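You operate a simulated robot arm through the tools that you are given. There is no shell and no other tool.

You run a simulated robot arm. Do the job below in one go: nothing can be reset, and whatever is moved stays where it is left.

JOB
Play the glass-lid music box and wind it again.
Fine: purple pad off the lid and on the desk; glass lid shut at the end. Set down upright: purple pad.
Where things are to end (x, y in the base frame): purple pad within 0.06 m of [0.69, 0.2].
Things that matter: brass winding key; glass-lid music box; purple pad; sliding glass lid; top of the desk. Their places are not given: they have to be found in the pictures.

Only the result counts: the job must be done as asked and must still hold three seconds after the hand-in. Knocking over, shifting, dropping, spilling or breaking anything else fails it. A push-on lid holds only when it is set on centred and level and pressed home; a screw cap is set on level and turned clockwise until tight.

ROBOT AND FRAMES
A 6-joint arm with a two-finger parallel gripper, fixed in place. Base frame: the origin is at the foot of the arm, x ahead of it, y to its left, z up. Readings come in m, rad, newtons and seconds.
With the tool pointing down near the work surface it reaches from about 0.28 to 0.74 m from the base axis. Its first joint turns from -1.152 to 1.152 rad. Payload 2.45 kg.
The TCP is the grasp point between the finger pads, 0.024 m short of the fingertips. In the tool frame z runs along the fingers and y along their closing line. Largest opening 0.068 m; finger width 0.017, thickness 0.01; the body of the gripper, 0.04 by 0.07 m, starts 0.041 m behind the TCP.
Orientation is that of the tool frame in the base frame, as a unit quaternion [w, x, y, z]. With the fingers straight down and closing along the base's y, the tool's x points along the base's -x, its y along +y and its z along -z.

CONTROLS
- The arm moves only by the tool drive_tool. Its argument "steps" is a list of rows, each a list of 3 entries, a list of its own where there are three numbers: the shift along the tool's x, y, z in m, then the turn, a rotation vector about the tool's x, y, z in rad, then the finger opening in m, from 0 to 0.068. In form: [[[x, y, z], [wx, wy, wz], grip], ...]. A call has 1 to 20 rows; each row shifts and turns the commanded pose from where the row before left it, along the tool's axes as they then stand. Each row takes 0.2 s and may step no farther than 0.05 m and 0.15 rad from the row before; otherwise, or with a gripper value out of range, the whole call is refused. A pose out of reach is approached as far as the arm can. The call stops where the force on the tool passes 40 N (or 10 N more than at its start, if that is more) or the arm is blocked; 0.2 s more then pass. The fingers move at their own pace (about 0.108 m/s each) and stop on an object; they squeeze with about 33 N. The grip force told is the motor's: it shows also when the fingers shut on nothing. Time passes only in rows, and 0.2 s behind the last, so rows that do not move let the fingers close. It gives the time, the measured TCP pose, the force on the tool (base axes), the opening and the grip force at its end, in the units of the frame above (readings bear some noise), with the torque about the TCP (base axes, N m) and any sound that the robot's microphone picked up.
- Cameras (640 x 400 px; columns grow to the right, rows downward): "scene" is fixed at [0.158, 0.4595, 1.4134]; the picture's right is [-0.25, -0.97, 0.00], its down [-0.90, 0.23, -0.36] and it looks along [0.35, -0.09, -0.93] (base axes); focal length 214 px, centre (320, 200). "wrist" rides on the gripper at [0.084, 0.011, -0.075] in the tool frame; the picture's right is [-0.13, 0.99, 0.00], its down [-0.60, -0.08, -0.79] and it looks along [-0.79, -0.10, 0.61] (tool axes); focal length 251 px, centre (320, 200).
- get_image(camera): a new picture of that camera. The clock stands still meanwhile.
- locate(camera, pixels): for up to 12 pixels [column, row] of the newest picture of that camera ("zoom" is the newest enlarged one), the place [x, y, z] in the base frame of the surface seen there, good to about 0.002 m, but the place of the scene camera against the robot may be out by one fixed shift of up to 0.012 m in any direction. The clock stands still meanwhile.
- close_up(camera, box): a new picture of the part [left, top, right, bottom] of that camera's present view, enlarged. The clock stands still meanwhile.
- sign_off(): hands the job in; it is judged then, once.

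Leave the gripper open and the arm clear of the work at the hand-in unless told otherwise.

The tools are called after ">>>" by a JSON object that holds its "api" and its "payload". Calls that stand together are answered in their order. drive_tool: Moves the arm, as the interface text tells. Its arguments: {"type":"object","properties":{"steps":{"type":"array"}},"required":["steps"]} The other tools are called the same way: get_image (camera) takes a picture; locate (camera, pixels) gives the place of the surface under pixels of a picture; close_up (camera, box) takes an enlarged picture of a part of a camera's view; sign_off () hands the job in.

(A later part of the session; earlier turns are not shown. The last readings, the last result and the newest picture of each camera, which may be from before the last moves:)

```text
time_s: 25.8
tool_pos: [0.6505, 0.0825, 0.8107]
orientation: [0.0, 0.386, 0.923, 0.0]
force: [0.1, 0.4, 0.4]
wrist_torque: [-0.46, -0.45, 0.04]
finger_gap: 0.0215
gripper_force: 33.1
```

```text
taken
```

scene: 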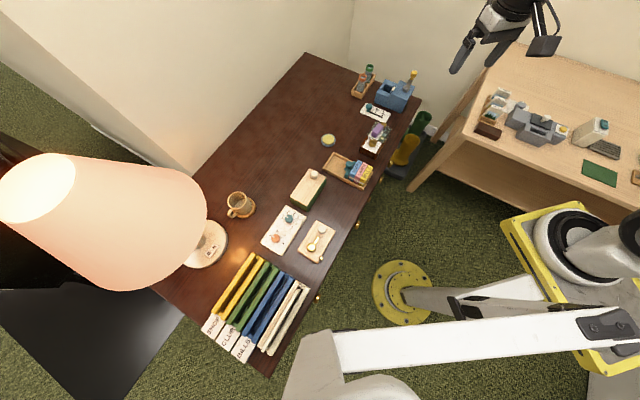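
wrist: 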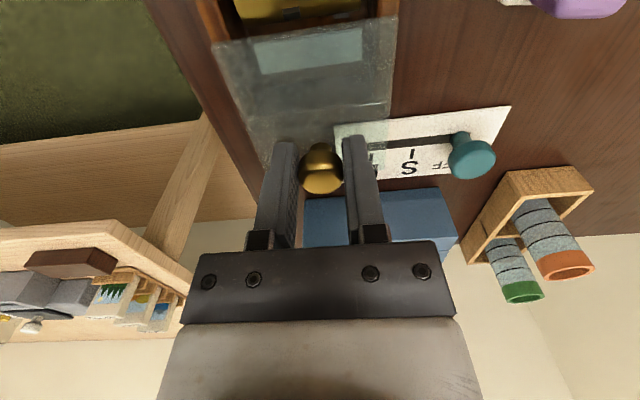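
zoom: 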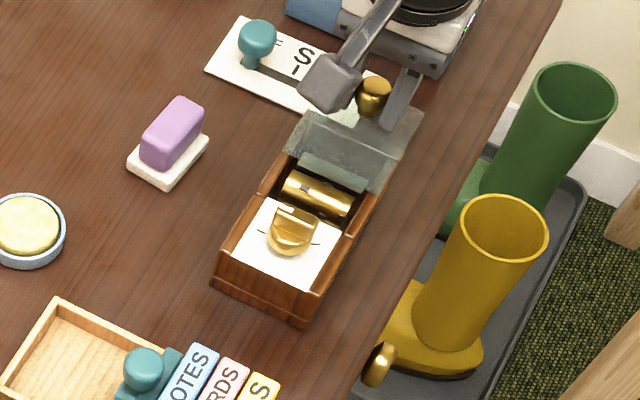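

The latest scene close-up shows the box itself has been dragged about 1 cm along the slide direction. The clamped grip was twisting the lid in its rails, with a torque of about 0.6 N m. I will stop pulling, release the knob gently and look at the state.

>>> {"api": "drive_tool", "payload": {"steps": [[[0, 0, 0], [0, 0, 0], 0.03], [[0, 0, 0], [0, 0, 0], 0.05], [[0, 0, 0], [0, 0, 0], 0.05]]}}

>>> {"api": "get_image", "payload": {"camera": "wrist"}}

>>> {"api": "close_up", "payload": {"camera": "scene", "box": [340, 100, 420, 170]}}

```text
time_s: 26.6
tool_pos: [0.6501, 0.082, 0.8108]
orientation: [0.0, 0.387, 0.922, 0.0]
force: [0.4, -0.7, 0.1]
wrist_torque: [-0.01, 0.0, 0.02]
finger_gap: 0.0501
gripper_force: 0.0
```

```text
taken
```

wrist: 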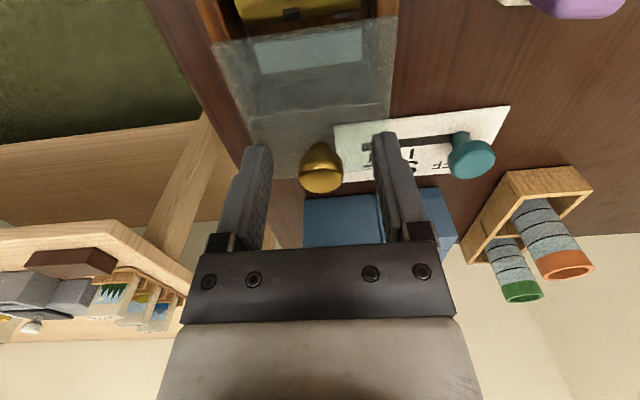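

```text
5.71 times, centred on (380, 135) of scene
```

zoom: 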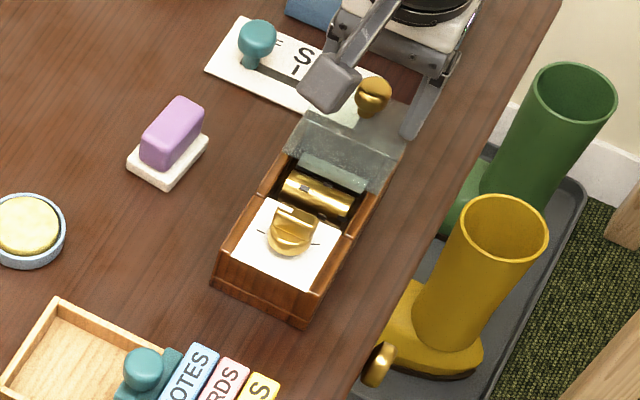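

The fingers are free and the torque is gone. I will rise 0.12 m and inspect the box and the open part from above.

>>> {"api": "drive_tool", "payload": {"steps": [[[0, 0, -0.03], [0, 0, 0], 0.05], [[0, 0, -0.045], [0, 0, 0], 0.05], [[0, 0, -0.045], [0, 0, 0], 0.05], [[0.03, 0, 0], [0, 0, 0], 0.05], [[0, 0, 0], [0, 0, 0], 0.05]]}}

>>> {"api": "get_image", "payload": {"camera": "wrist"}}

>>> {"api": "close_up", "payload": {"camera": "wrist", "box": [230, 0, 430, 125]}}

```text
time_s: 27.8
tool_pos: [0.6294, 0.1048, 0.9313]
orientation: [0.0, 0.384, 0.923, 0.001]
force: [0.4, -0.7, -0.7]
wrist_torque: [0.0, -0.02, 0.02]
finger_gap: 0.0498
gripper_force: 0.0
```

```text
taken
```

wrist: 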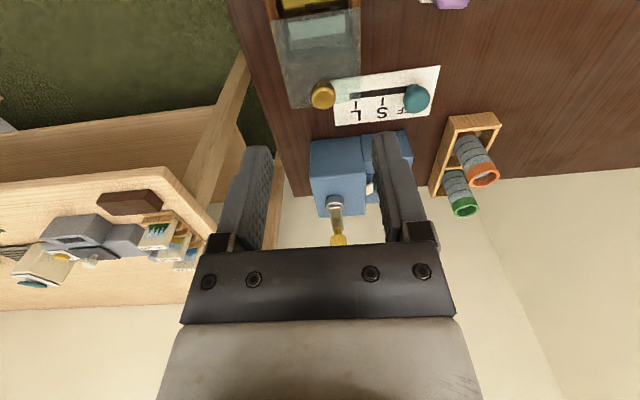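

```text
3.20 times, centred on (330, 62) of wrist
```

zoom: 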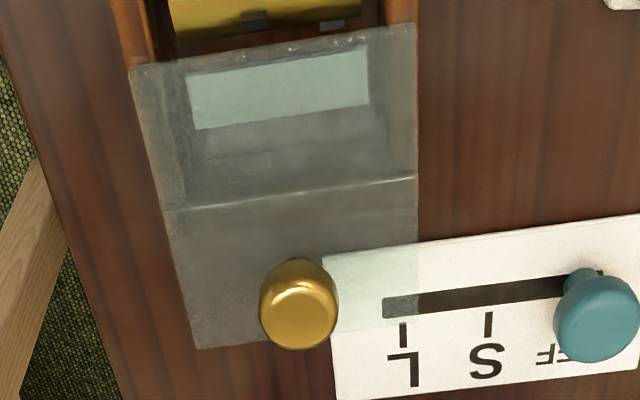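

The glass now overhangs the box end above the slider card. I will move back along the box by 0.07 m to see the opening and the key.

>>> {"api": "drive_tool", "payload": {"steps": [[[0.035, 0, 0], [0, 0, 0], 0.05], [[0.035, 0, 0], [0, 0, 0], 0.05], [[0, 0, 0], [0, 0, 0], 0.05]]}}

>>> {"api": "close_up", "payload": {"camera": "wrist", "box": [220, 0, 440, 138]}}

```text
time_s: 28.6
tool_pos: [0.5794, 0.1537, 0.9314]
orientation: [0.001, 0.386, 0.922, 0.001]
force: [0.2, 0.0, 0.2]
wrist_torque: [0.01, 0.04, -0.01]
finger_gap: 0.0497
gripper_force: 0.1
```

```text
2.90 times, centred on (330, 69) of wrist
```

zoom: 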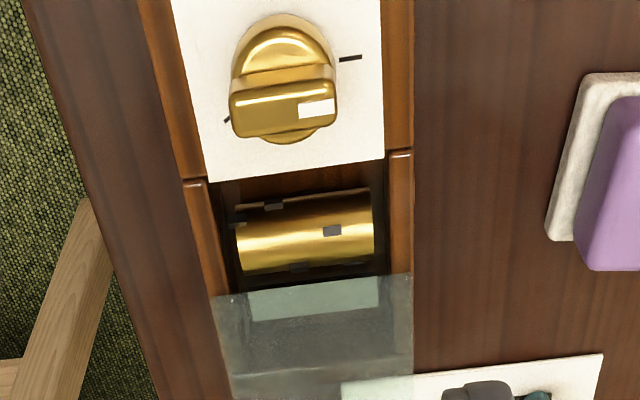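

The drum is exposed and the key's tip still points at the right-hand tick. I will locate box, lid and key points to get the present layout and see how far the box has moved.

>>> {"api": "locate", "payload": {"camera": "zoom", "pixels": [[207, 180], [383, 155], [188, 183], [410, 152], [214, 298], [410, 275], [228, 120], [345, 58], [335, 110], [235, 105], [305, 235], [345, 285]]}}

>>> {"api": "close_up", "payload": {"camera": "scene", "box": [350, 95, 410, 165]}}

```text
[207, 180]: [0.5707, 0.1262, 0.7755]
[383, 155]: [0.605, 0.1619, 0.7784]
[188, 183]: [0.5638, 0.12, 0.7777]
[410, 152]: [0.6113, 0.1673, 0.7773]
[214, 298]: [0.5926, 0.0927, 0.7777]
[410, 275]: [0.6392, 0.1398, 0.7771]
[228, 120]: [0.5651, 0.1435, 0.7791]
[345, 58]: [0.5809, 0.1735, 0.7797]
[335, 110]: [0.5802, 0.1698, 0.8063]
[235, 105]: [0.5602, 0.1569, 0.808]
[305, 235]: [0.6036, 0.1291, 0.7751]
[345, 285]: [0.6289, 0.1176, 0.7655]
```

```text
5.71 times, centred on (380, 130) of scene
```

zoom: 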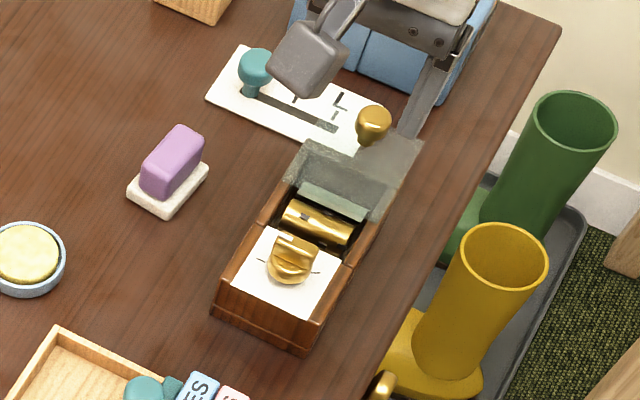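

The box has moved about 1 cm along its long axis, its yaw is unchanged, and the lid is open by about 38 mm of its 74 mm length. No sound has come yet. Instead of gripping, I will push the knob lightly with closed fingers so the lid is not twisted in its rails. I will move above the glass, key side of the knob.

>>> {"api": "drive_tool", "payload": {"steps": [[[-0.0375, 0, 0], [0, 0, 0], 0.0], [[-0.0375, 0, 0], [0, 0, 0], 0.0], [[0, 0, 0.04], [0, 0, 0], 0.0], [[0, 0, 0], [0, 0, 0], 0.0]]}}

>>> {"api": "get_image", "payload": {"camera": "wrist"}}

```text
time_s: 29.6
tool_pos: [0.6321, 0.1009, 0.8908]
orientation: [0.0, 0.386, 0.922, 0.0]
force: [-0.4, 0.1, -0.7]
wrist_torque: [-0.03, 0.01, 0.0]
finger_gap: 0.0001
gripper_force: 23.5
```

```text
taken
```

wrist: 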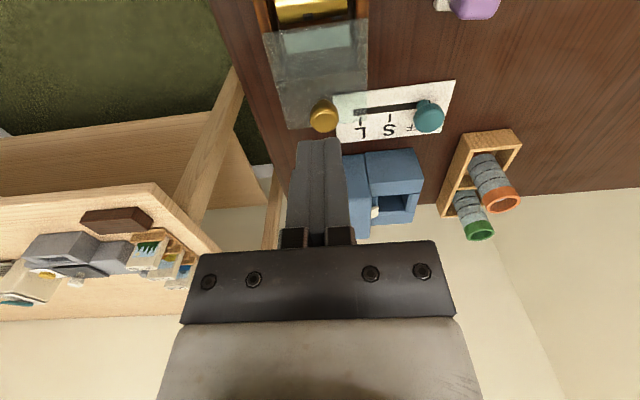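

The knob is now at (324,115). I will locate it and the glass edges.

>>> {"api": "locate", "payload": {"camera": "wrist", "pixels": [[324, 115], [312, 117], [336, 115], [266, 32], [366, 18], [290, 127], [318, 75], [345, 125], [270, 90], [370, 90]]}}

>>> {"api": "close_up", "payload": {"camera": "wrist", "box": [240, 0, 440, 140]}}

```text
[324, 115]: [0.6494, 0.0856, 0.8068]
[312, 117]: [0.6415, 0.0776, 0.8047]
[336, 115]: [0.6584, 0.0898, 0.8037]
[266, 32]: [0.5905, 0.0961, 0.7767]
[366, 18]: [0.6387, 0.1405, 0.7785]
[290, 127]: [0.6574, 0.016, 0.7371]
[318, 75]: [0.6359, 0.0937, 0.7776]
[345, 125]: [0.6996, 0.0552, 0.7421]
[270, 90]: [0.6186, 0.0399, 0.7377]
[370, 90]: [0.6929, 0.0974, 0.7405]
```

```text
2.86 times, centred on (340, 70) of wrist
```

zoom: 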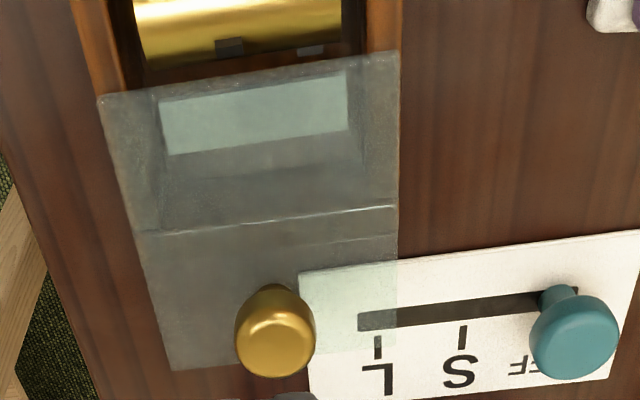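

The knob centre is at (0.650, 0.084), and the closed fingers are 25 mm behind it on the key side. I will lower them until the tips are about 5 mm above the glass.

>>> {"api": "drive_tool", "payload": {"steps": [[[0, 0, 0.04], [0, 0, 0], 0.0], [[0, 0, 0.03], [0, 0, 0], 0.0], [[0, 0, 0.013], [0, 0, 0], 0.0], [[0, 0, 0], [0, 0, 0], 0.0]]}}

>>> {"api": "get_image", "payload": {"camera": "wrist"}}

```text
time_s: 30.6
tool_pos: [0.6304, 0.101, 0.8079]
orientation: [0.001, 0.386, 0.922, 0.0]
force: [-4.2, -3.7, 11.3]
wrist_torque: [-0.09, 0.19, 0.06]
finger_gap: 0.0001
gripper_force: 23.8
```

```text
taken
```

wrist: 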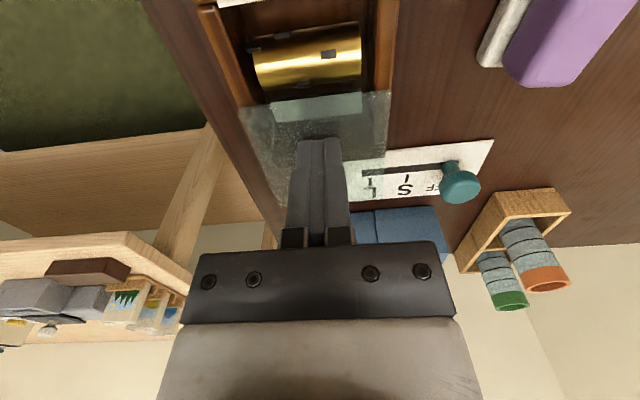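

The fingertips touch the glass, with 11 N upward. The glass top must be at z≈0.784, since the depth picture sees through it. This also explains the earlier drag: the tips were pressing on the lid. I will rise 5 mm and check that the force vanishes.

>>> {"api": "drive_tool", "payload": {"steps": [[[0, 0, -0.005], [0, 0, 0], 0.0], [[0, 0, 0], [0, 0, 0], 0.0]]}}

>>> {"api": "close_up", "payload": {"camera": "scene", "box": [340, 100, 420, 170]}}

```text
time_s: 31.2
tool_pos: [0.6313, 0.1005, 0.8136]
orientation: [0.001, 0.386, 0.922, 0.001]
force: [0.3, 1.1, 0.6]
wrist_torque: [-0.02, -0.01, 0.0]
finger_gap: 0.0
gripper_force: 23.5
```

```text
5.71 times, centred on (380, 135) of scene
```

zoom: 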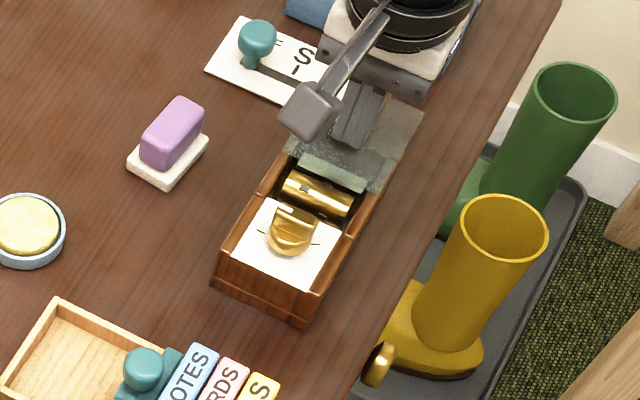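

The force is gone and the box is where it was. I will now push toward the knob in 2 mm rows; contact should come after about 5 mm.

>>> {"api": "drive_tool", "payload": {"steps": [[[-0.002, 0, 0], [0, 0, 0], 0.0], [[-0.002, 0, 0], [0, 0, 0], 0.0], [[-0.002, 0, 0], [0, 0, 0], 0.0], [[-0.002, 0, 0], [0, 0, 0], 0.0]]}}

>>> {"api": "close_up", "payload": {"camera": "scene", "box": [340, 100, 420, 170]}}

```text
time_s: 32.2
tool_pos: [0.6384, 0.0948, 0.8129]
orientation: [0.0, 0.384, 0.923, 0.001]
force: [0.0, 0.4, 0.5]
wrist_torque: [-0.04, 0.0, -0.03]
finger_gap: 0.0
gripper_force: 23.2
```

```text
5.71 times, centred on (380, 135) of scene
```

zoom: 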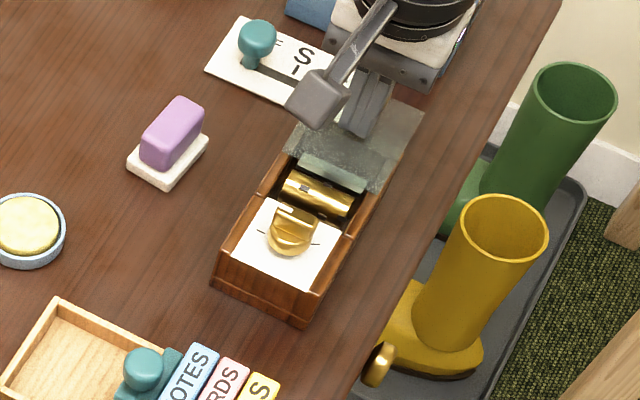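

No contact yet. I continue 6 mm more in 2 mm rows.

>>> {"api": "drive_tool", "payload": {"steps": [[[-0.002, 0, 0], [0, 0, 0], 0.0], [[-0.002, 0, 0], [0, 0, 0], 0.0], [[-0.002, 0, 0], [0, 0, 0], 0.0]]}}

>>> {"api": "close_up", "payload": {"camera": "scene", "box": [340, 100, 420, 170]}}

>>> {"api": "get_image", "payload": {"camera": "wrist"}}

```text
time_s: 33.0
tool_pos: [0.642, 0.0919, 0.8137]
orientation: [0.001, 0.385, 0.923, 0.001]
force: [0.6, 0.8, 0.2]
wrist_torque: [0.05, 0.0, 0.0]
finger_gap: 0.0
gripper_force: 23.3
```

```text
5.71 times, centred on (380, 135) of scene
```

zoom: 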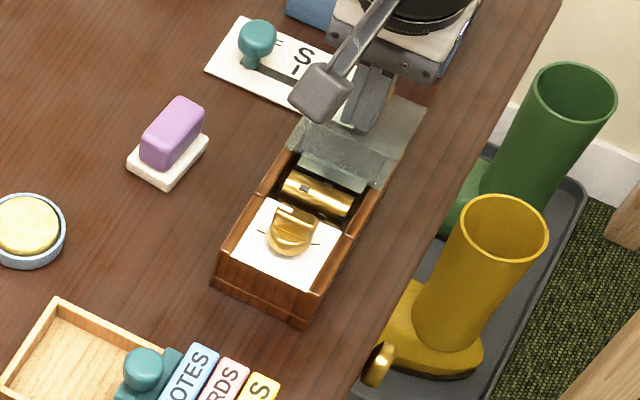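

```text
taken
```

wrist: 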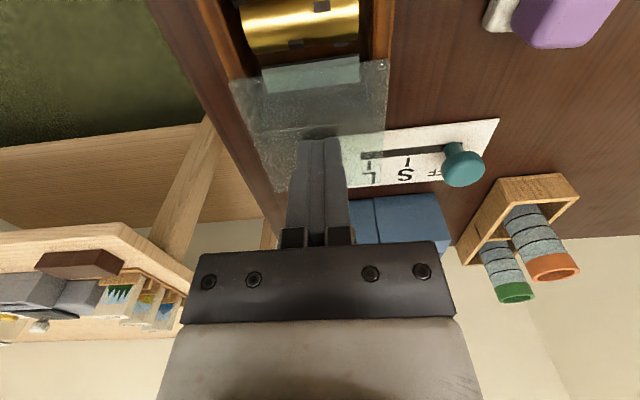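

The lid moved further with almost no force and the box stayed put, so this way works. I continue 10 mm more.

>>> {"api": "drive_tool", "payload": {"steps": [[[-0.002, 0, 0], [0, 0, 0], 0.0], [[-0.002, 0, 0], [0, 0, 0], 0.0], [[-0.002, 0, 0], [0, 0, 0], 0.0], [[-0.002, 0, 0], [0, 0, 0], 0.0], [[-0.002, 0, 0], [0, 0, 0], 0.0]]}}

>>> {"api": "close_up", "payload": {"camera": "scene", "box": [340, 100, 420, 170]}}

```text
time_s: 34.2
tool_pos: [0.6489, 0.0818, 0.8128]
orientation: [0.0, 0.386, 0.923, 0.0]
force: [0.0, 0.3, 0.6]
wrist_torque: [0.04, -0.01, 0.03]
finger_gap: 0.0001
gripper_force: 23.6
```

```text
5.71 times, centred on (380, 135) of scene
```

zoom: 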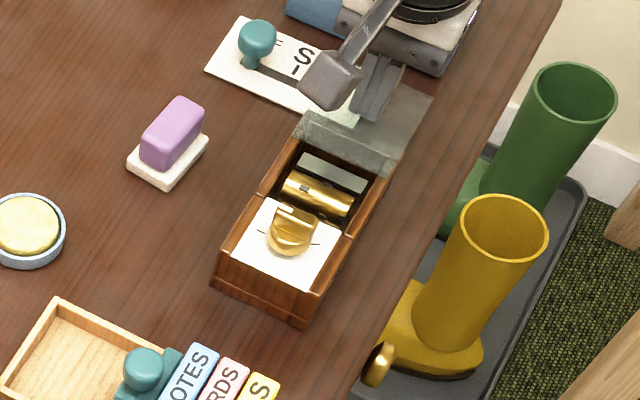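

The lid is now open by about 51 mm and the comb behind the drum is exposed, but there is no sound yet. I will lift clear and look inside before pushing further.

>>> {"api": "drive_tool", "payload": {"steps": [[[0.003, 0, 0], [0, 0, 0], 0.0], [[0, 0, -0.04], [0, 0, 0], 0.0], [[0.03, 0, -0.035], [0, 0, 0], 0.0], [[0.04, 0, 0], [0, 0, 0], 0.0], [[0, 0, 0], [0, 0, 0], 0.0]]}}

>>> {"api": "close_up", "payload": {"camera": "wrist", "box": [240, 0, 400, 100]}}

```text
time_s: 35.4
tool_pos: [0.5968, 0.1346, 0.8871]
orientation: [0.0, 0.385, 0.923, 0.0]
force: [0.4, -0.9, 0.3]
wrist_torque: [0.0, -0.02, -0.01]
finger_gap: 0.0003
gripper_force: 23.7
```

```text
4.00 times, centred on (320, 50) of wrist
```

zoom: 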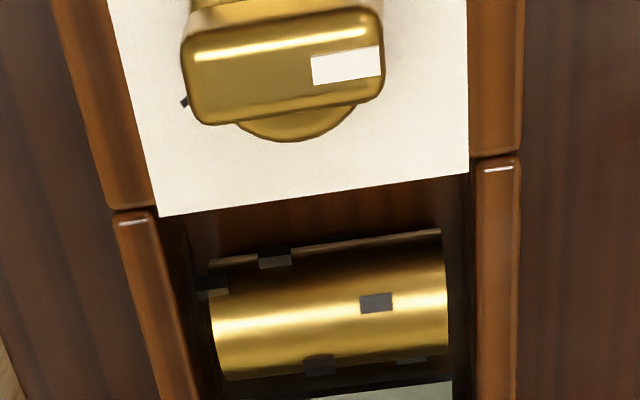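

I will take the full wrist picture to see the comb area.

>>> {"api": "get_image", "payload": {"camera": "wrist"}}

>>> {"api": "close_up", "payload": {"camera": "wrist", "box": [250, 40, 410, 140]}}

```text
taken
```

wrist: 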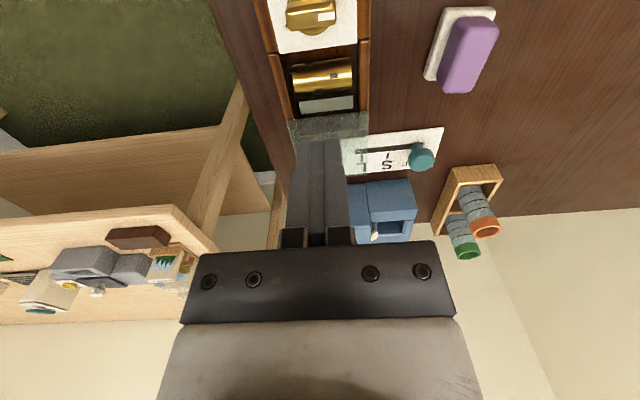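

```text
4.00 times, centred on (330, 90) of wrist
```

zoom: 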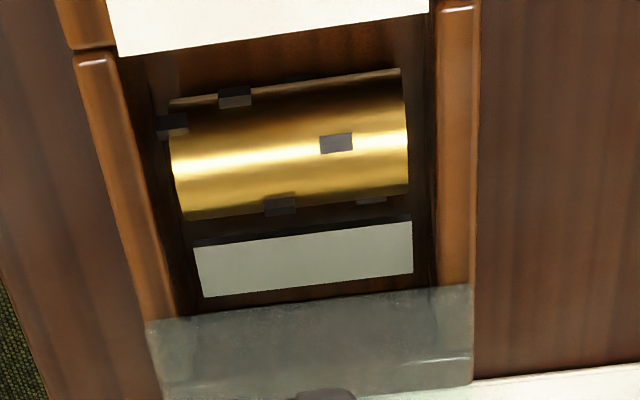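

Inside there is only the drum and the comb, with no separate lever. The glass has not tipped with over half its length out, so it is guided and should have an end stop. I will go back behind the knob and push on to the stop in small rows.

>>> {"api": "drive_tool", "payload": {"steps": [[[-0.04, 0, 0], [0, 0, 0], 0.0], [[-0.03, 0, 0.035], [0, 0, 0], 0.0], [[0, 0, 0.03], [0, 0, 0], 0.0], [[0, 0, 0.01], [0, 0, 0], 0.0], [[0, 0, 0], [0, 0, 0], 0.0]]}}

>>> {"api": "drive_tool", "payload": {"steps": [[[-0.002, 0, 0], [0, 0, 0], 0.0], [[-0.002, 0, 0], [0, 0, 0], 0.0], [[-0.002, 0, 0], [0, 0, 0], 0.0], [[-0.002, 0, 0], [0, 0, 0], 0.0]]}}

>>> {"api": "close_up", "payload": {"camera": "scene", "box": [340, 100, 420, 170]}}

```text
time_s: 36.6
tool_pos: [0.6479, 0.0879, 0.8138]
orientation: [0.0, 0.385, 0.923, 0.001]
force: [-0.5, -0.2, 0.1]
wrist_torque: [0.0, -0.01, -0.01]
finger_gap: 0.0002
gripper_force: 23.3
```

```text
time_s: 37.6
tool_pos: [0.6521, 0.0805, 0.8123]
orientation: [0.001, 0.385, 0.923, 0.001]
force: [-2.4, 2.6, 1.7]
wrist_torque: [0.04, 0.03, 0.01]
finger_gap: 0.0
gripper_force: 23.8
```

```text
5.71 times, centred on (380, 135) of scene
```

zoom: 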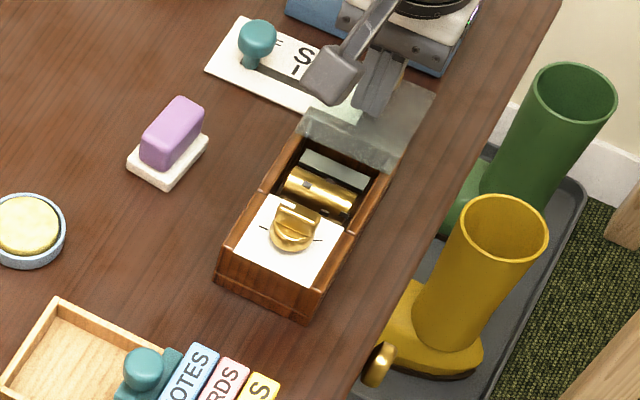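

The lid has reached its end stop, with 3.5 N of resistance and a 2–3 mm nudge of the box. It is fully open, yet there is no tune, so the spring is probably run down and the key must be turned. I will lift clear, move above the key and study it.

>>> {"api": "drive_tool", "payload": {"steps": [[[0.004, 0, 0], [0, 0, 0], 0.0], [[0, 0, -0.04], [0, 0, 0], 0.0], [[0, 0, -0.045], [0, 0, 0], 0.04], [[0.037, 0, -0.03], [0, 0, 0], 0.04], [[0.037, 0, -0.02], [0, 0, 0], 0.04], [[0.036, 0, 0], [0, 0, 0], 0.04], [[0, 0, 0], [0, 0, 0], 0.04]]}}

>>> {"api": "get_image", "payload": {"camera": "wrist"}}

>>> {"api": "close_up", "payload": {"camera": "wrist", "box": [270, 0, 390, 75]}}

```text
time_s: 39.2
tool_pos: [0.5728, 0.1646, 0.9455]
orientation: [0.0, 0.386, 0.923, 0.001]
force: [0.0, 0.6, -0.4]
wrist_torque: [0.01, -0.03, -0.01]
finger_gap: 0.0401
gripper_force: 0.1
```

```text
taken
```

wrist: 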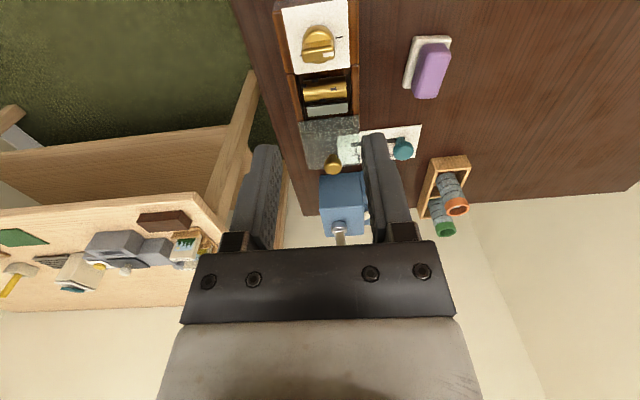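

```text
5.33 times, centred on (330, 38) of wrist
```

zoom: 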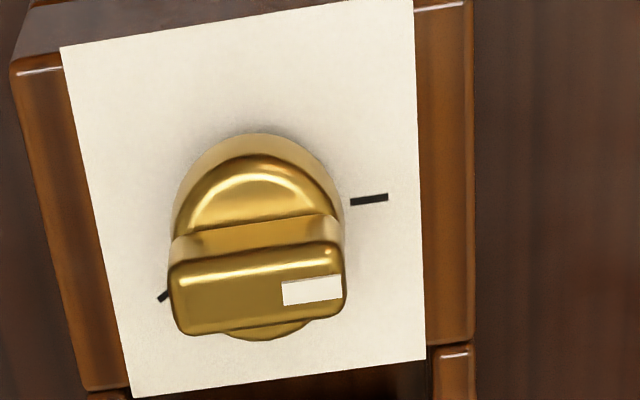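

Now it is clear: the right-hand tick lies at +v (straight across the box), and the white tip points at it. The other tick is about 147° clockwise from it, seen from above. I will locate the bar, the ticks and the plate corners precisely.

>>> {"api": "locate", "payload": {"camera": "zoom", "pixels": [[258, 288], [180, 300], [335, 275], [260, 265], [262, 315], [370, 199], [163, 295], [60, 50], [411, 4], [423, 358], [135, 395], [255, 190]]}}

```text
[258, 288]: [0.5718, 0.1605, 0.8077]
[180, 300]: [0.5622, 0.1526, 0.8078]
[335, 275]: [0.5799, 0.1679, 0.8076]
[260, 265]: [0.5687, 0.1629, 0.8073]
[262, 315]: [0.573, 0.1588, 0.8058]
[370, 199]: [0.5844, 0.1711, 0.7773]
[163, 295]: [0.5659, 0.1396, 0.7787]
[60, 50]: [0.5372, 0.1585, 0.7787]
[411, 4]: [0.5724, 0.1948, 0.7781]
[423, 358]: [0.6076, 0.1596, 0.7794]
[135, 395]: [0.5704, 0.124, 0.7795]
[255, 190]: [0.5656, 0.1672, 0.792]
```

The key centre is at (0.572, 0.160) with the bar along about 44°, pointing at the right tick. The ticks are 150° apart, and the other is reached clockwise. The box has moved about 18 mm along its axis, which I plan to push back when closing the lid. I will now turn the tool 90° the other way so the fingers close across the bar.

>>> {"api": "drive_tool", "payload": {"steps": [[[0, 0, 0], [0, 0, -0.1431], 0.04], [[0, 0, 0], [0, 0, -0.1431], 0.04], [[0, 0, 0], [0, 0, -0.1431], 0.04], [[0, 0, 0], [0, 0, -0.1431], 0.04], [[0, 0, 0], [0, 0, -0.1431], 0.04], [[0, 0, 0], [0, 0, -0.1431], 0.04], [[0, 0, 0], [0, 0, -0.1431], 0.04], [[0, 0, 0], [0, 0, -0.1431], 0.04], [[0, 0, 0], [0, 0, -0.1431], 0.04], [[0, 0, 0], [0, 0, -0.1431], 0.04], [[0, 0, 0], [0, 0, -0.1431], 0.04], [[0, 0, 0], [0, 0, 0], 0.04]]}}

>>> {"api": "get_image", "payload": {"camera": "wrist"}}

```text
time_s: 41.8
tool_pos: [0.5723, 0.1606, 0.9479]
orientation: [0.001, -0.382, 0.924, 0.0]
force: [-0.4, 0.6, -0.2]
wrist_torque: [0.01, 0.01, -0.01]
finger_gap: 0.0399
gripper_force: 0.0
```

```text
taken
```

wrist: 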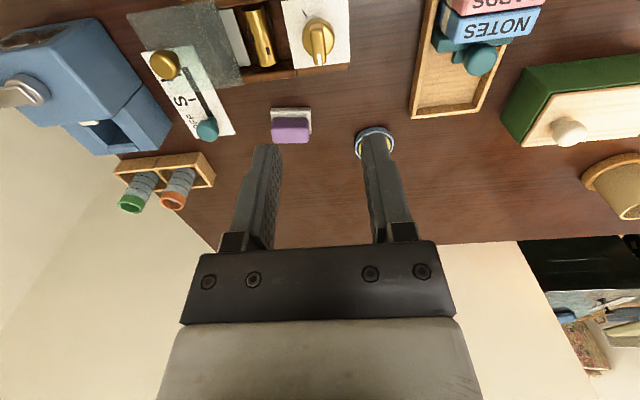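

The tool's closing axis is now across the bar, and the key is straight below at column 318. I will zoom and locate the bar from this side.

>>> {"api": "close_up", "payload": {"camera": "wrist", "box": [260, 0, 380, 75]}}

>>> {"api": "locate", "payload": {"camera": "zoom", "pixels": [[300, 230], [280, 150], [330, 150], [285, 300], [335, 300], [308, 180], [308, 320], [308, 280]]}}

```text
5.33 times, centred on (320, 38) of wrist
```

zoom: 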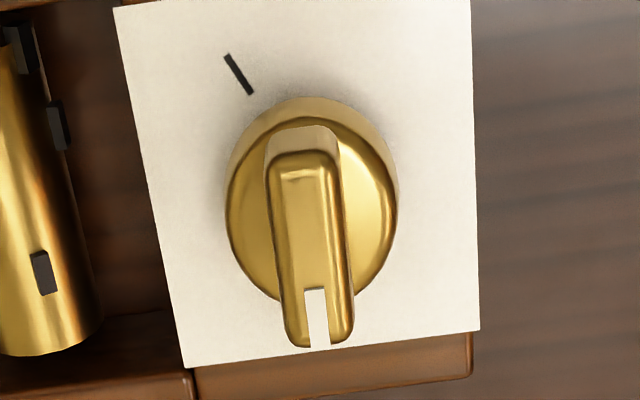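

```text
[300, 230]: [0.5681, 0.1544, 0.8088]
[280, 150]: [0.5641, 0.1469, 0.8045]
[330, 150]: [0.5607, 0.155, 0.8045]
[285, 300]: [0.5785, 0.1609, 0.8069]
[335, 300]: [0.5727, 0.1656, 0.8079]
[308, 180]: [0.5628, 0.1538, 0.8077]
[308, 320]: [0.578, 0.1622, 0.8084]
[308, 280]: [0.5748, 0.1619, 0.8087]
```

The bar is centred within about 1 mm of the grasp point and is about 1 cm thick. I will lower the open fingers around the bar to z≈0.823, so the tips stay a few mm above the brass disc.

>>> {"api": "drive_tool", "payload": {"steps": [[[0.001, 0, 0.04], [0, 0, 0], 0.04], [[0, 0, 0.04], [0, 0, 0], 0.04], [[0, 0, 0.03], [0, 0, 0], 0.04], [[0, 0, 0.0145], [0, 0, 0], 0.04], [[0, 0, 0], [0, 0, 0], 0.04]]}}

>>> {"api": "get_image", "payload": {"camera": "wrist"}}

```text
time_s: 43.0
tool_pos: [0.5719, 0.1624, 0.8231]
orientation: [0.001, -0.381, 0.924, 0.001]
force: [0.1, 0.7, 0.2]
wrist_torque: [-0.03, -0.03, 0.01]
finger_gap: 0.0399
gripper_force: 0.1
```

```text
taken
```

wrist: 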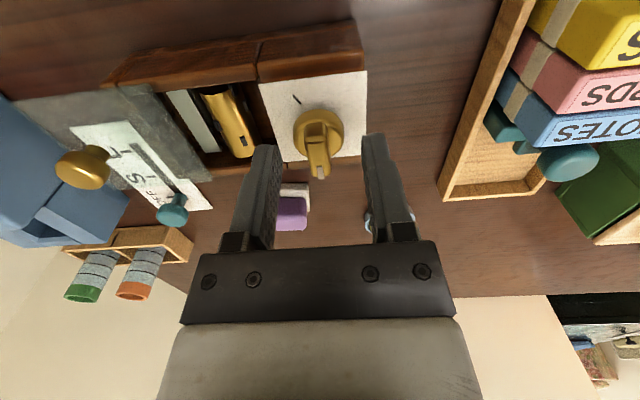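

The bar sits midway between the fingers, at column 319. I will close on it gently in stages.

>>> {"api": "drive_tool", "payload": {"steps": [[[0, 0, 0], [0, 0, 0], 0.018], [[0, 0, 0], [0, 0, 0], 0.012], [[0, 0, 0], [0, 0, 0], 0.0], [[0, 0, 0], [0, 0, 0], 0.0]]}}

>>> {"api": "close_up", "payload": {"camera": "scene", "box": [340, 100, 420, 170]}}

```text
time_s: 44.0
tool_pos: [0.5726, 0.1597, 0.8224]
orientation: [0.001, -0.381, 0.925, 0.001]
force: [2.3, -3.5, -0.6]
wrist_torque: [0.02, -0.12, -0.01]
finger_gap: 0.0107
gripper_force: 31.3
```

```text
5.71 times, centred on (380, 135) of scene
```

zoom: 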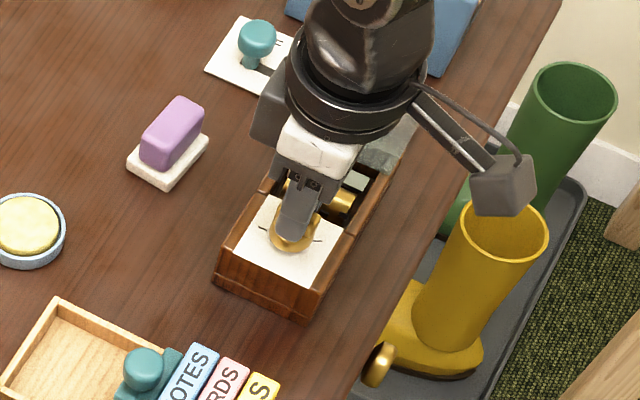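

The key is gripped with a gap of 0.0107 m. I will test a small clockwise turn (+tool z) of 0.1 rad and read the torque.

>>> {"api": "drive_tool", "payload": {"steps": [[[0, 0, 0], [0, 0, 0.05], 0.0], [[0, 0, 0], [0, 0, 0.05], 0.0], [[0, 0, 0], [0, 0, 0], 0.0]]}}

```text
time_s: 44.8
tool_pos: [0.5704, 0.1601, 0.8235]
orientation: [0.001, -0.335, 0.942, 0.0]
force: [-1.2, -2.1, 5.3]
wrist_torque: [0.12, -0.16, 0.02]
finger_gap: 0.0106
gripper_force: 31.5
```

The turn met almost no resistance, about 0.02 N m. I will turn 0.3 rad more and then check that the key turned and not the box.

>>> {"api": "drive_tool", "payload": {"steps": [[[0, 0, 0], [0, 0, 0.1], 0.0], [[0, 0, 0], [0, 0, 0.1], 0.0], [[0, 0, 0], [0, 0, 0.1], 0.0], [[0, 0, 0], [0, 0, 0], 0.0]]}}

>>> {"api": "get_image", "payload": {"camera": "wrist"}}

>>> {"api": "close_up", "payload": {"camera": "scene", "box": [340, 100, 420, 170]}}

```text
time_s: 45.8
tool_pos: [0.5712, 0.16, 0.8226]
orientation: [0.002, -0.191, 0.982, 0.0]
force: [-0.3, 4.3, 2.7]
wrist_torque: [0.13, -0.11, 0.02]
finger_gap: 0.0106
gripper_force: 31.6
```

```text
taken
```

wrist: 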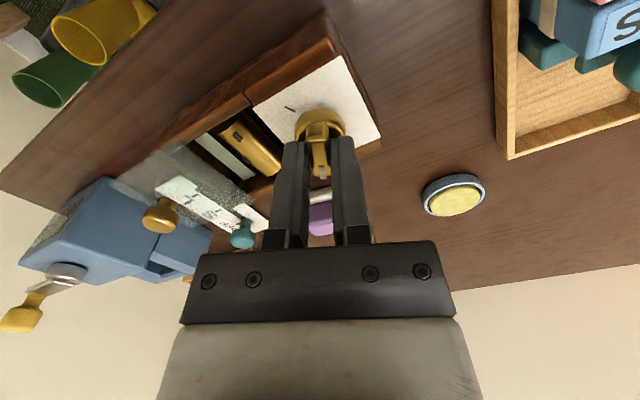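

```text
5.71 times, centred on (380, 135) of scene
```

zoom: 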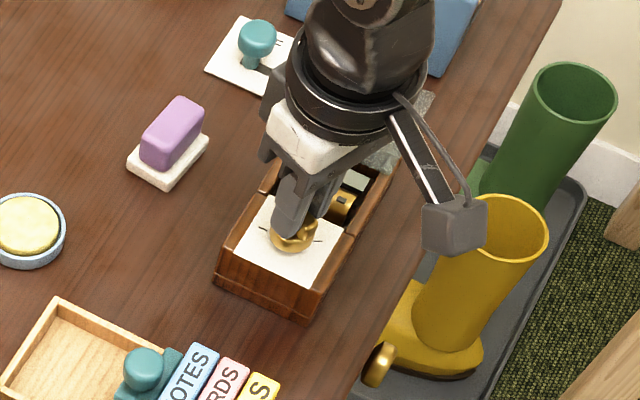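

The box stays still while the key turns with the hand. I will continue clockwise by 1.2 rad, watching the force and torque.

>>> {"api": "drive_tool", "payload": {"steps": [[[0, 0, 0], [0, 0, 0.12], 0.0], [[0, 0, 0], [0, 0, 0.12], 0.0], [[0, 0, 0], [0, 0, 0.12], 0.0], [[0, 0, 0], [0, 0, 0.12], 0.0], [[0, 0, 0], [0, 0, 0.12], 0.0], [[0, 0, 0], [0, 0, 0], 0.0]]}}

>>> {"api": "drive_tool", "payload": {"steps": [[[0, 0, 0], [0, 0, 0.12], 0.0], [[0, 0, 0], [0, 0, 0.12], 0.0], [[0, 0, 0], [0, 0, 0.12], 0.0], [[0, 0, 0], [0, 0, 0.12], 0.0], [[0, 0, 0], [0, 0, 0.12], 0.0], [[0, 0, 0], [0, 0, 0], 0.0]]}}

>>> {"api": "close_up", "payload": {"camera": "scene", "box": [340, 100, 420, 170]}}

>>> {"api": "get_image", "payload": {"camera": "wrist"}}

```text
time_s: 47.2
tool_pos: [0.5721, 0.1603, 0.8238]
orientation: [0.001, 0.11, 0.994, -0.001]
force: [2.8, -4.7, 5.2]
wrist_torque: [-0.09, -0.03, 0.03]
finger_gap: 0.0108
gripper_force: 31.8
```

```text
time_s: 48.6
tool_pos: [0.5711, 0.1613, 0.823]
orientation: [0.001, 0.399, 0.917, 0.001]
force: [1.9, -2.8, -0.6]
wrist_torque: [-0.53, -0.49, 0.05]
finger_gap: 0.0106
gripper_force: 31.6
```

```text
5.71 times, centred on (380, 135) of scene
```

zoom: 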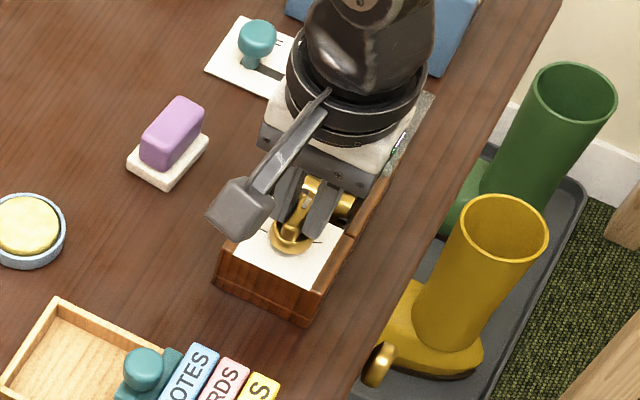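

```text
taken
```

wrist: 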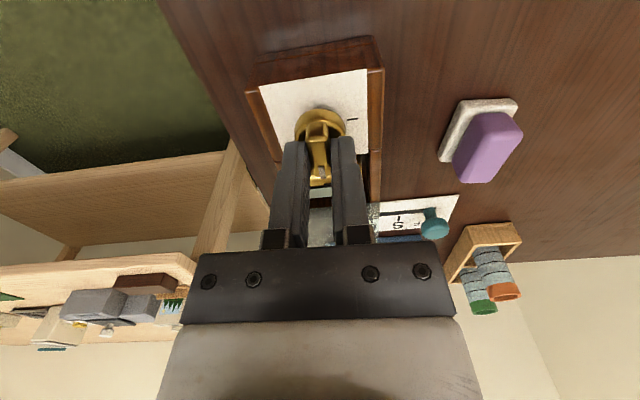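

The key has turned about 92° and there is no sound yet. The box is still in place. I continue clockwise another 0.84 rad and then approach the other tick slowly.

>>> {"api": "drive_tool", "payload": {"steps": [[[0, 0, 0], [0, 0, 0.12], 0.0], [[0, 0, 0], [0, 0, 0.12], 0.0], [[0, 0, 0], [0, 0, 0.12], 0.0], [[0, 0, 0], [0, 0, 0.12], 0.0], [[0, 0, 0], [0, 0, 0], 0.0]]}}

>>> {"api": "drive_tool", "payload": {"steps": [[[0, 0, 0], [0, 0, 0.12], 0.0], [[0, 0, 0], [0, 0, 0.12], 0.0], [[0, 0, 0], [0, 0, 0.12], 0.0], [[0, 0, 0], [0, 0, 0], 0.0]]}}

>>> {"api": "close_up", "payload": {"camera": "scene", "box": [340, 100, 420, 170]}}

>>> {"api": "get_image", "payload": {"camera": "wrist"}}

```text
time_s: 49.8
tool_pos: [0.5699, 0.1609, 0.8245]
orientation: [0.0, 0.605, 0.796, 0.0]
force: [-1.0, 2.6, 0.2]
wrist_torque: [0.15, 0.05, 0.04]
finger_gap: 0.0108
gripper_force: 31.5
```

```text
time_s: 50.8
tool_pos: [0.5716, 0.161, 0.824]
orientation: [0.0, 0.738, 0.675, -0.001]
force: [-2.3, -0.3, 0.2]
wrist_torque: [-0.01, 0.08, 0.02]
finger_gap: 0.0103
gripper_force: 32.1
```

```text
5.71 times, centred on (380, 135) of scene
```

zoom: 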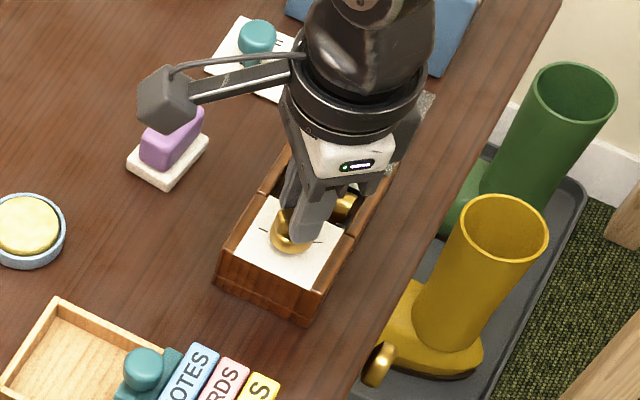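

```text
taken
```

wrist: 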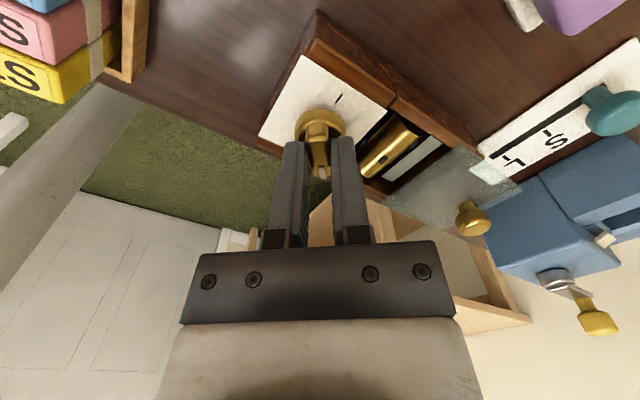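

The key has turned 140° with very little resistance. I go on toward the second tick in 0.05 rad rows, watching the torque about z.

>>> {"api": "drive_tool", "payload": {"steps": [[[0, 0, 0], [0, 0, 0.05], 0.0], [[0, 0, 0], [0, 0, 0.05], 0.0], [[0, 0, 0], [0, 0, 0.05], 0.0], [[0, 0, 0], [0, 0, 0], 0.0]]}}

```text
time_s: 51.8
tool_pos: [0.5714, 0.1608, 0.8228]
orientation: [-0.001, 0.786, 0.618, 0.001]
force: [0.4, -0.2, 0.0]
wrist_torque: [0.09, -0.01, 0.01]
finger_gap: 0.0104
gripper_force: 31.5
```

The key is at 148° with no stop yet. I continue in small 0.03 rad rows to feel for the stop.

>>> {"api": "drive_tool", "payload": {"steps": [[[0, 0, 0], [0, 0, 0.03], 0.0], [[0, 0, 0], [0, 0, 0.03], 0.0], [[0, 0, 0], [0, 0, 0], 0.0]]}}

>>> {"api": "close_up", "payload": {"camera": "scene", "box": [340, 100, 420, 170]}}

>>> {"api": "close_up", "payload": {"camera": "wrist", "box": [240, 60, 400, 160]}}

```text
time_s: 52.6
tool_pos: [0.5717, 0.1603, 0.8245]
orientation: [-0.001, 0.804, 0.595, 0.001]
force: [-0.2, 1.3, 0.1]
wrist_torque: [0.15, -0.03, 0.07]
finger_gap: 0.0107
gripper_force: 32.1
```

```text
5.71 times, centred on (380, 135) of scene
```

zoom: 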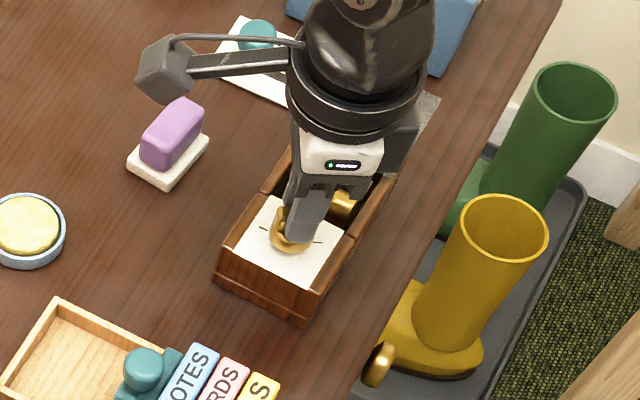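

```text
4.00 times, centred on (320, 110) of wrist
```

zoom: 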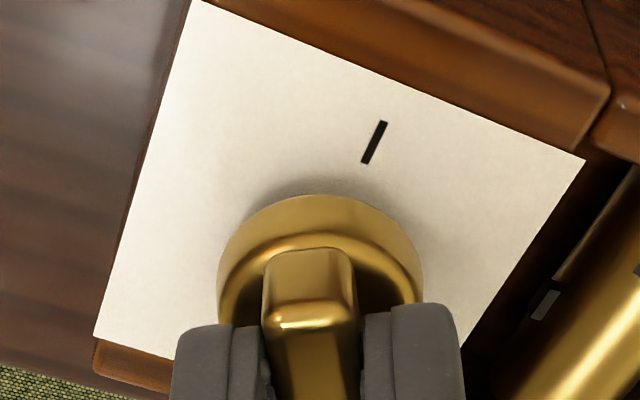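

The torque has risen to 0.07 N m at about 152°, so this is the stop at the second tick. There is no sound while I hold the key. I will release it by opening the fingers and wait, listening and watching.

>>> {"api": "drive_tool", "payload": {"steps": [[[0, 0, 0], [0, 0, 0], 0.02], [[0, 0, 0], [0, 0, 0], 0.03], [[0, 0, 0], [0, 0, 0], 0.03], [[0, 0, 0], [0, 0, 0], 0.03]]}}

>>> {"api": "close_up", "payload": {"camera": "wrist", "box": [240, 60, 400, 160]}}

```text
time_s: 53.6
tool_pos: [0.5698, 0.161, 0.8235]
orientation: [-0.001, 0.803, 0.596, 0.001]
force: [0.0, -0.9, -0.4]
wrist_torque: [-0.01, -0.01, 0.02]
finger_gap: 0.0302
gripper_force: 0.3
```

```text
4.00 times, centred on (320, 110) of wrist
```

zoom: 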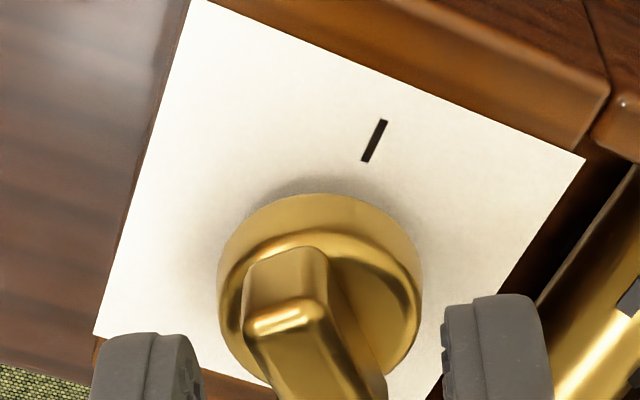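

The key has started turning by itself and the drum pins have moved, so it is running. I will lift straight up at once so the fingers do not block the bar, and keep listening.

>>> {"api": "drive_tool", "payload": {"steps": [[[0, 0, -0.02], [0, 0, 0], 0.04], [[0, 0, -0.04], [0, 0, 0], 0.04], [[0, 0, -0.04], [0, 0, 0], 0.04], [[0, 0, 0], [0, 0, 0], 0.04]]}}

>>> {"api": "close_up", "payload": {"camera": "wrist", "box": [250, 0, 410, 100]}}

>>> {"api": "close_up", "payload": {"camera": "scene", "box": [340, 100, 420, 170]}}

```text
time_s: 54.6
tool_pos: [0.572, 0.1612, 0.9244]
orientation: [0.0, 0.804, 0.594, 0.0]
force: [0.5, 0.5, 0.8]
wrist_torque: [-0.03, -0.01, 0.02]
finger_gap: 0.0398
gripper_force: 0.1
```

```text
4.00 times, centred on (330, 50) of wrist
```

zoom: 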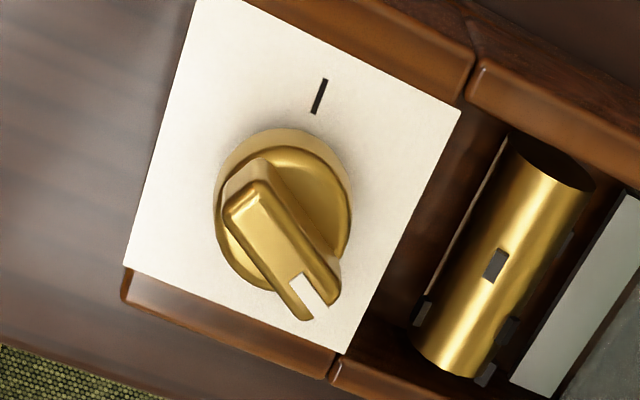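

```text
5.71 times, centred on (380, 135) of scene
```

zoom: 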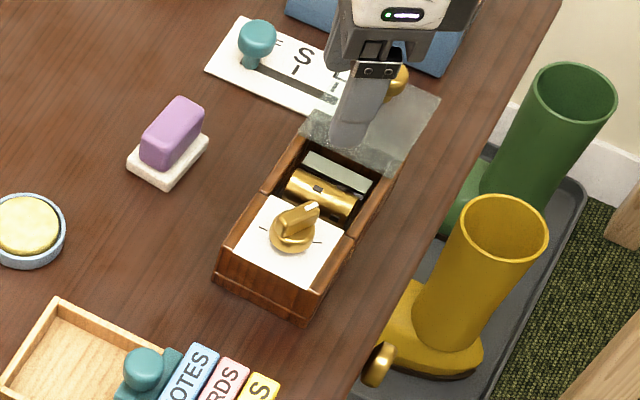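

The key is running back toward the first tick and the drum is turning. I will wait with still rows and listen.

>>> {"api": "drive_tool", "payload": {"steps": [[[0, 0, 0], [0, 0, 0], 0.04], [[0, 0, 0], [0, 0, 0], 0.04], [[0, 0, 0], [0, 0, 0], 0.04], [[0, 0, 0], [0, 0, 0], 0.04], [[0, 0, 0], [0, 0, 0], 0.04], [[0, 0, 0], [0, 0, 0], 0.04], [[0, 0, 0], [0, 0, 0], 0.04], [[0, 0, 0], [0, 0, 0], 0.04], [[0, 0, 0], [0, 0, 0], 0.04], [[0, 0, 0], [0, 0, 0], 0.04]]}}

>>> {"api": "close_up", "payload": {"camera": "wrist", "box": [250, 0, 410, 100]}}

```text
time_s: 56.8
tool_pos: [0.5716, 0.1623, 0.9235]
orientation: [-0.001, 0.804, 0.595, 0.001]
force: [0.0, -0.1, -0.8]
wrist_torque: [-0.04, 0.02, 0.02]
finger_gap: 0.04
gripper_force: 0.0
```

```text
4.00 times, centred on (330, 50) of wrist
```

zoom: 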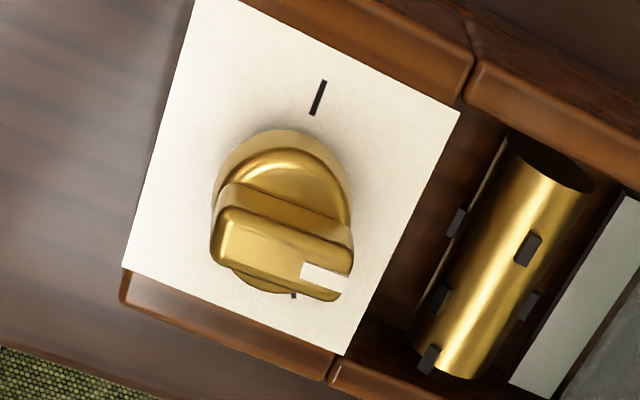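

The key is still running back, at roughly 20°/s. I continue to wait.

>>> {"api": "drive_tool", "payload": {"steps": [[[0, 0, 0], [0, 0, 0], 0.04], [[0, 0, 0], [0, 0, 0], 0.04], [[0, 0, 0], [0, 0, 0], 0.04], [[0, 0, 0], [0, 0, 0], 0.04], [[0, 0, 0], [0, 0, 0], 0.04], [[0, 0, 0], [0, 0, 0], 0.04], [[0, 0, 0], [0, 0, 0], 0.04], [[0, 0, 0], [0, 0, 0], 0.04], [[0, 0, 0], [0, 0, 0], 0.04], [[0, 0, 0], [0, 0, 0], 0.04], [[0, 0, 0], [0, 0, 0], 0.04], [[0, 0, 0], [0, 0, 0], 0.04], [[0, 0, 0], [0, 0, 0], 0.04], [[0, 0, 0], [0, 0, 0], 0.04], [[0, 0, 0], [0, 0, 0], 0.04]]}}

>>> {"api": "close_up", "payload": {"camera": "wrist", "box": [250, 0, 410, 100]}}

```text
time_s: 60.0
tool_pos: [0.5714, 0.1614, 0.9242]
orientation: [0.001, 0.804, 0.595, 0.001]
force: [-0.4, 0.0, -1.2]
wrist_torque: [0.02, 0.03, -0.01]
finger_gap: 0.0402
gripper_force: 0.0
```

```text
4.00 times, centred on (330, 50) of wrist
```

zoom: 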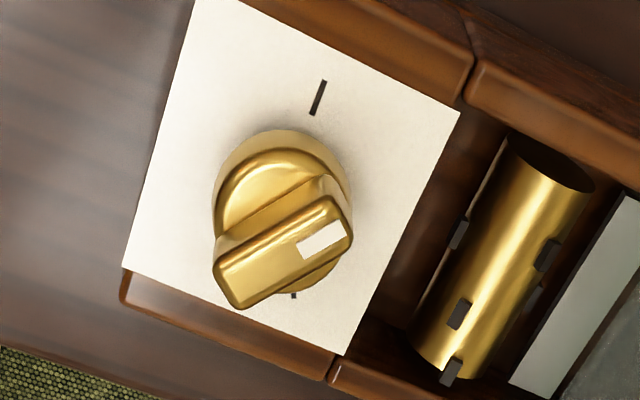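

The key is still turning back. I wait another 4 s.

>>> {"api": "drive_tool", "payload": {"steps": [[[0, 0, 0], [0, 0, 0], 0.04], [[0, 0, 0], [0, 0, 0], 0.04], [[0, 0, 0], [0, 0, 0], 0.04], [[0, 0, 0], [0, 0, 0], 0.04], [[0, 0, 0], [0, 0, 0], 0.04], [[0, 0, 0], [0, 0, 0], 0.04], [[0, 0, 0], [0, 0, 0], 0.04], [[0, 0, 0], [0, 0, 0], 0.04], [[0, 0, 0], [0, 0, 0], 0.04], [[0, 0, 0], [0, 0, 0], 0.04], [[0, 0, 0], [0, 0, 0], 0.04], [[0, 0, 0], [0, 0, 0], 0.04], [[0, 0, 0], [0, 0, 0], 0.04], [[0, 0, 0], [0, 0, 0], 0.04], [[0, 0, 0], [0, 0, 0], 0.04], [[0, 0, 0], [0, 0, 0], 0.04], [[0, 0, 0], [0, 0, 0], 0.04], [[0, 0, 0], [0, 0, 0], 0.04], [[0, 0, 0], [0, 0, 0], 0.04], [[0, 0, 0], [0, 0, 0], 0.04]]}}

>>> {"api": "close_up", "payload": {"camera": "wrist", "box": [250, 0, 410, 100]}}

```text
time_s: 64.2
tool_pos: [0.573, 0.1615, 0.9242]
orientation: [0.001, 0.804, 0.594, 0.0]
force: [-0.2, -0.6, 0.9]
wrist_torque: [0.0, 0.02, 0.0]
finger_gap: 0.0399
gripper_force: 0.0
```

```text
4.00 times, centred on (330, 50) of wrist
```

zoom: 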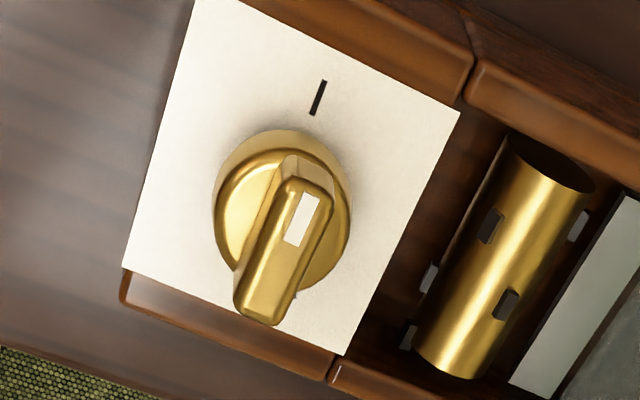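

The tip is back close to the first tick. I wait 2 s more to see whether it has stopped.

>>> {"api": "drive_tool", "payload": {"steps": [[[0, 0, 0], [0, 0, 0], 0.04], [[0, 0, 0], [0, 0, 0], 0.04], [[0, 0, 0], [0, 0, 0], 0.04], [[0, 0, 0], [0, 0, 0], 0.04], [[0, 0, 0], [0, 0, 0], 0.04], [[0, 0, 0], [0, 0, 0], 0.04], [[0, 0, 0], [0, 0, 0], 0.04], [[0, 0, 0], [0, 0, 0], 0.04], [[0, 0, 0], [0, 0, 0], 0.04], [[0, 0, 0], [0, 0, 0], 0.04]]}}

>>> {"api": "close_up", "payload": {"camera": "wrist", "box": [250, 0, 410, 100]}}

```text
time_s: 66.4
tool_pos: [0.5714, 0.1616, 0.9255]
orientation: [0.001, 0.804, 0.595, 0.001]
force: [0.7, 0.3, -0.3]
wrist_torque: [0.02, -0.04, 0.03]
finger_gap: 0.04
gripper_force: 0.1
```

```text
4.00 times, centred on (330, 50) of wrist
```

zoom: 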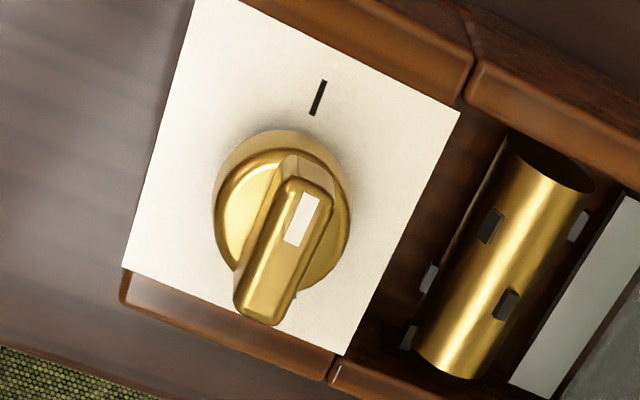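

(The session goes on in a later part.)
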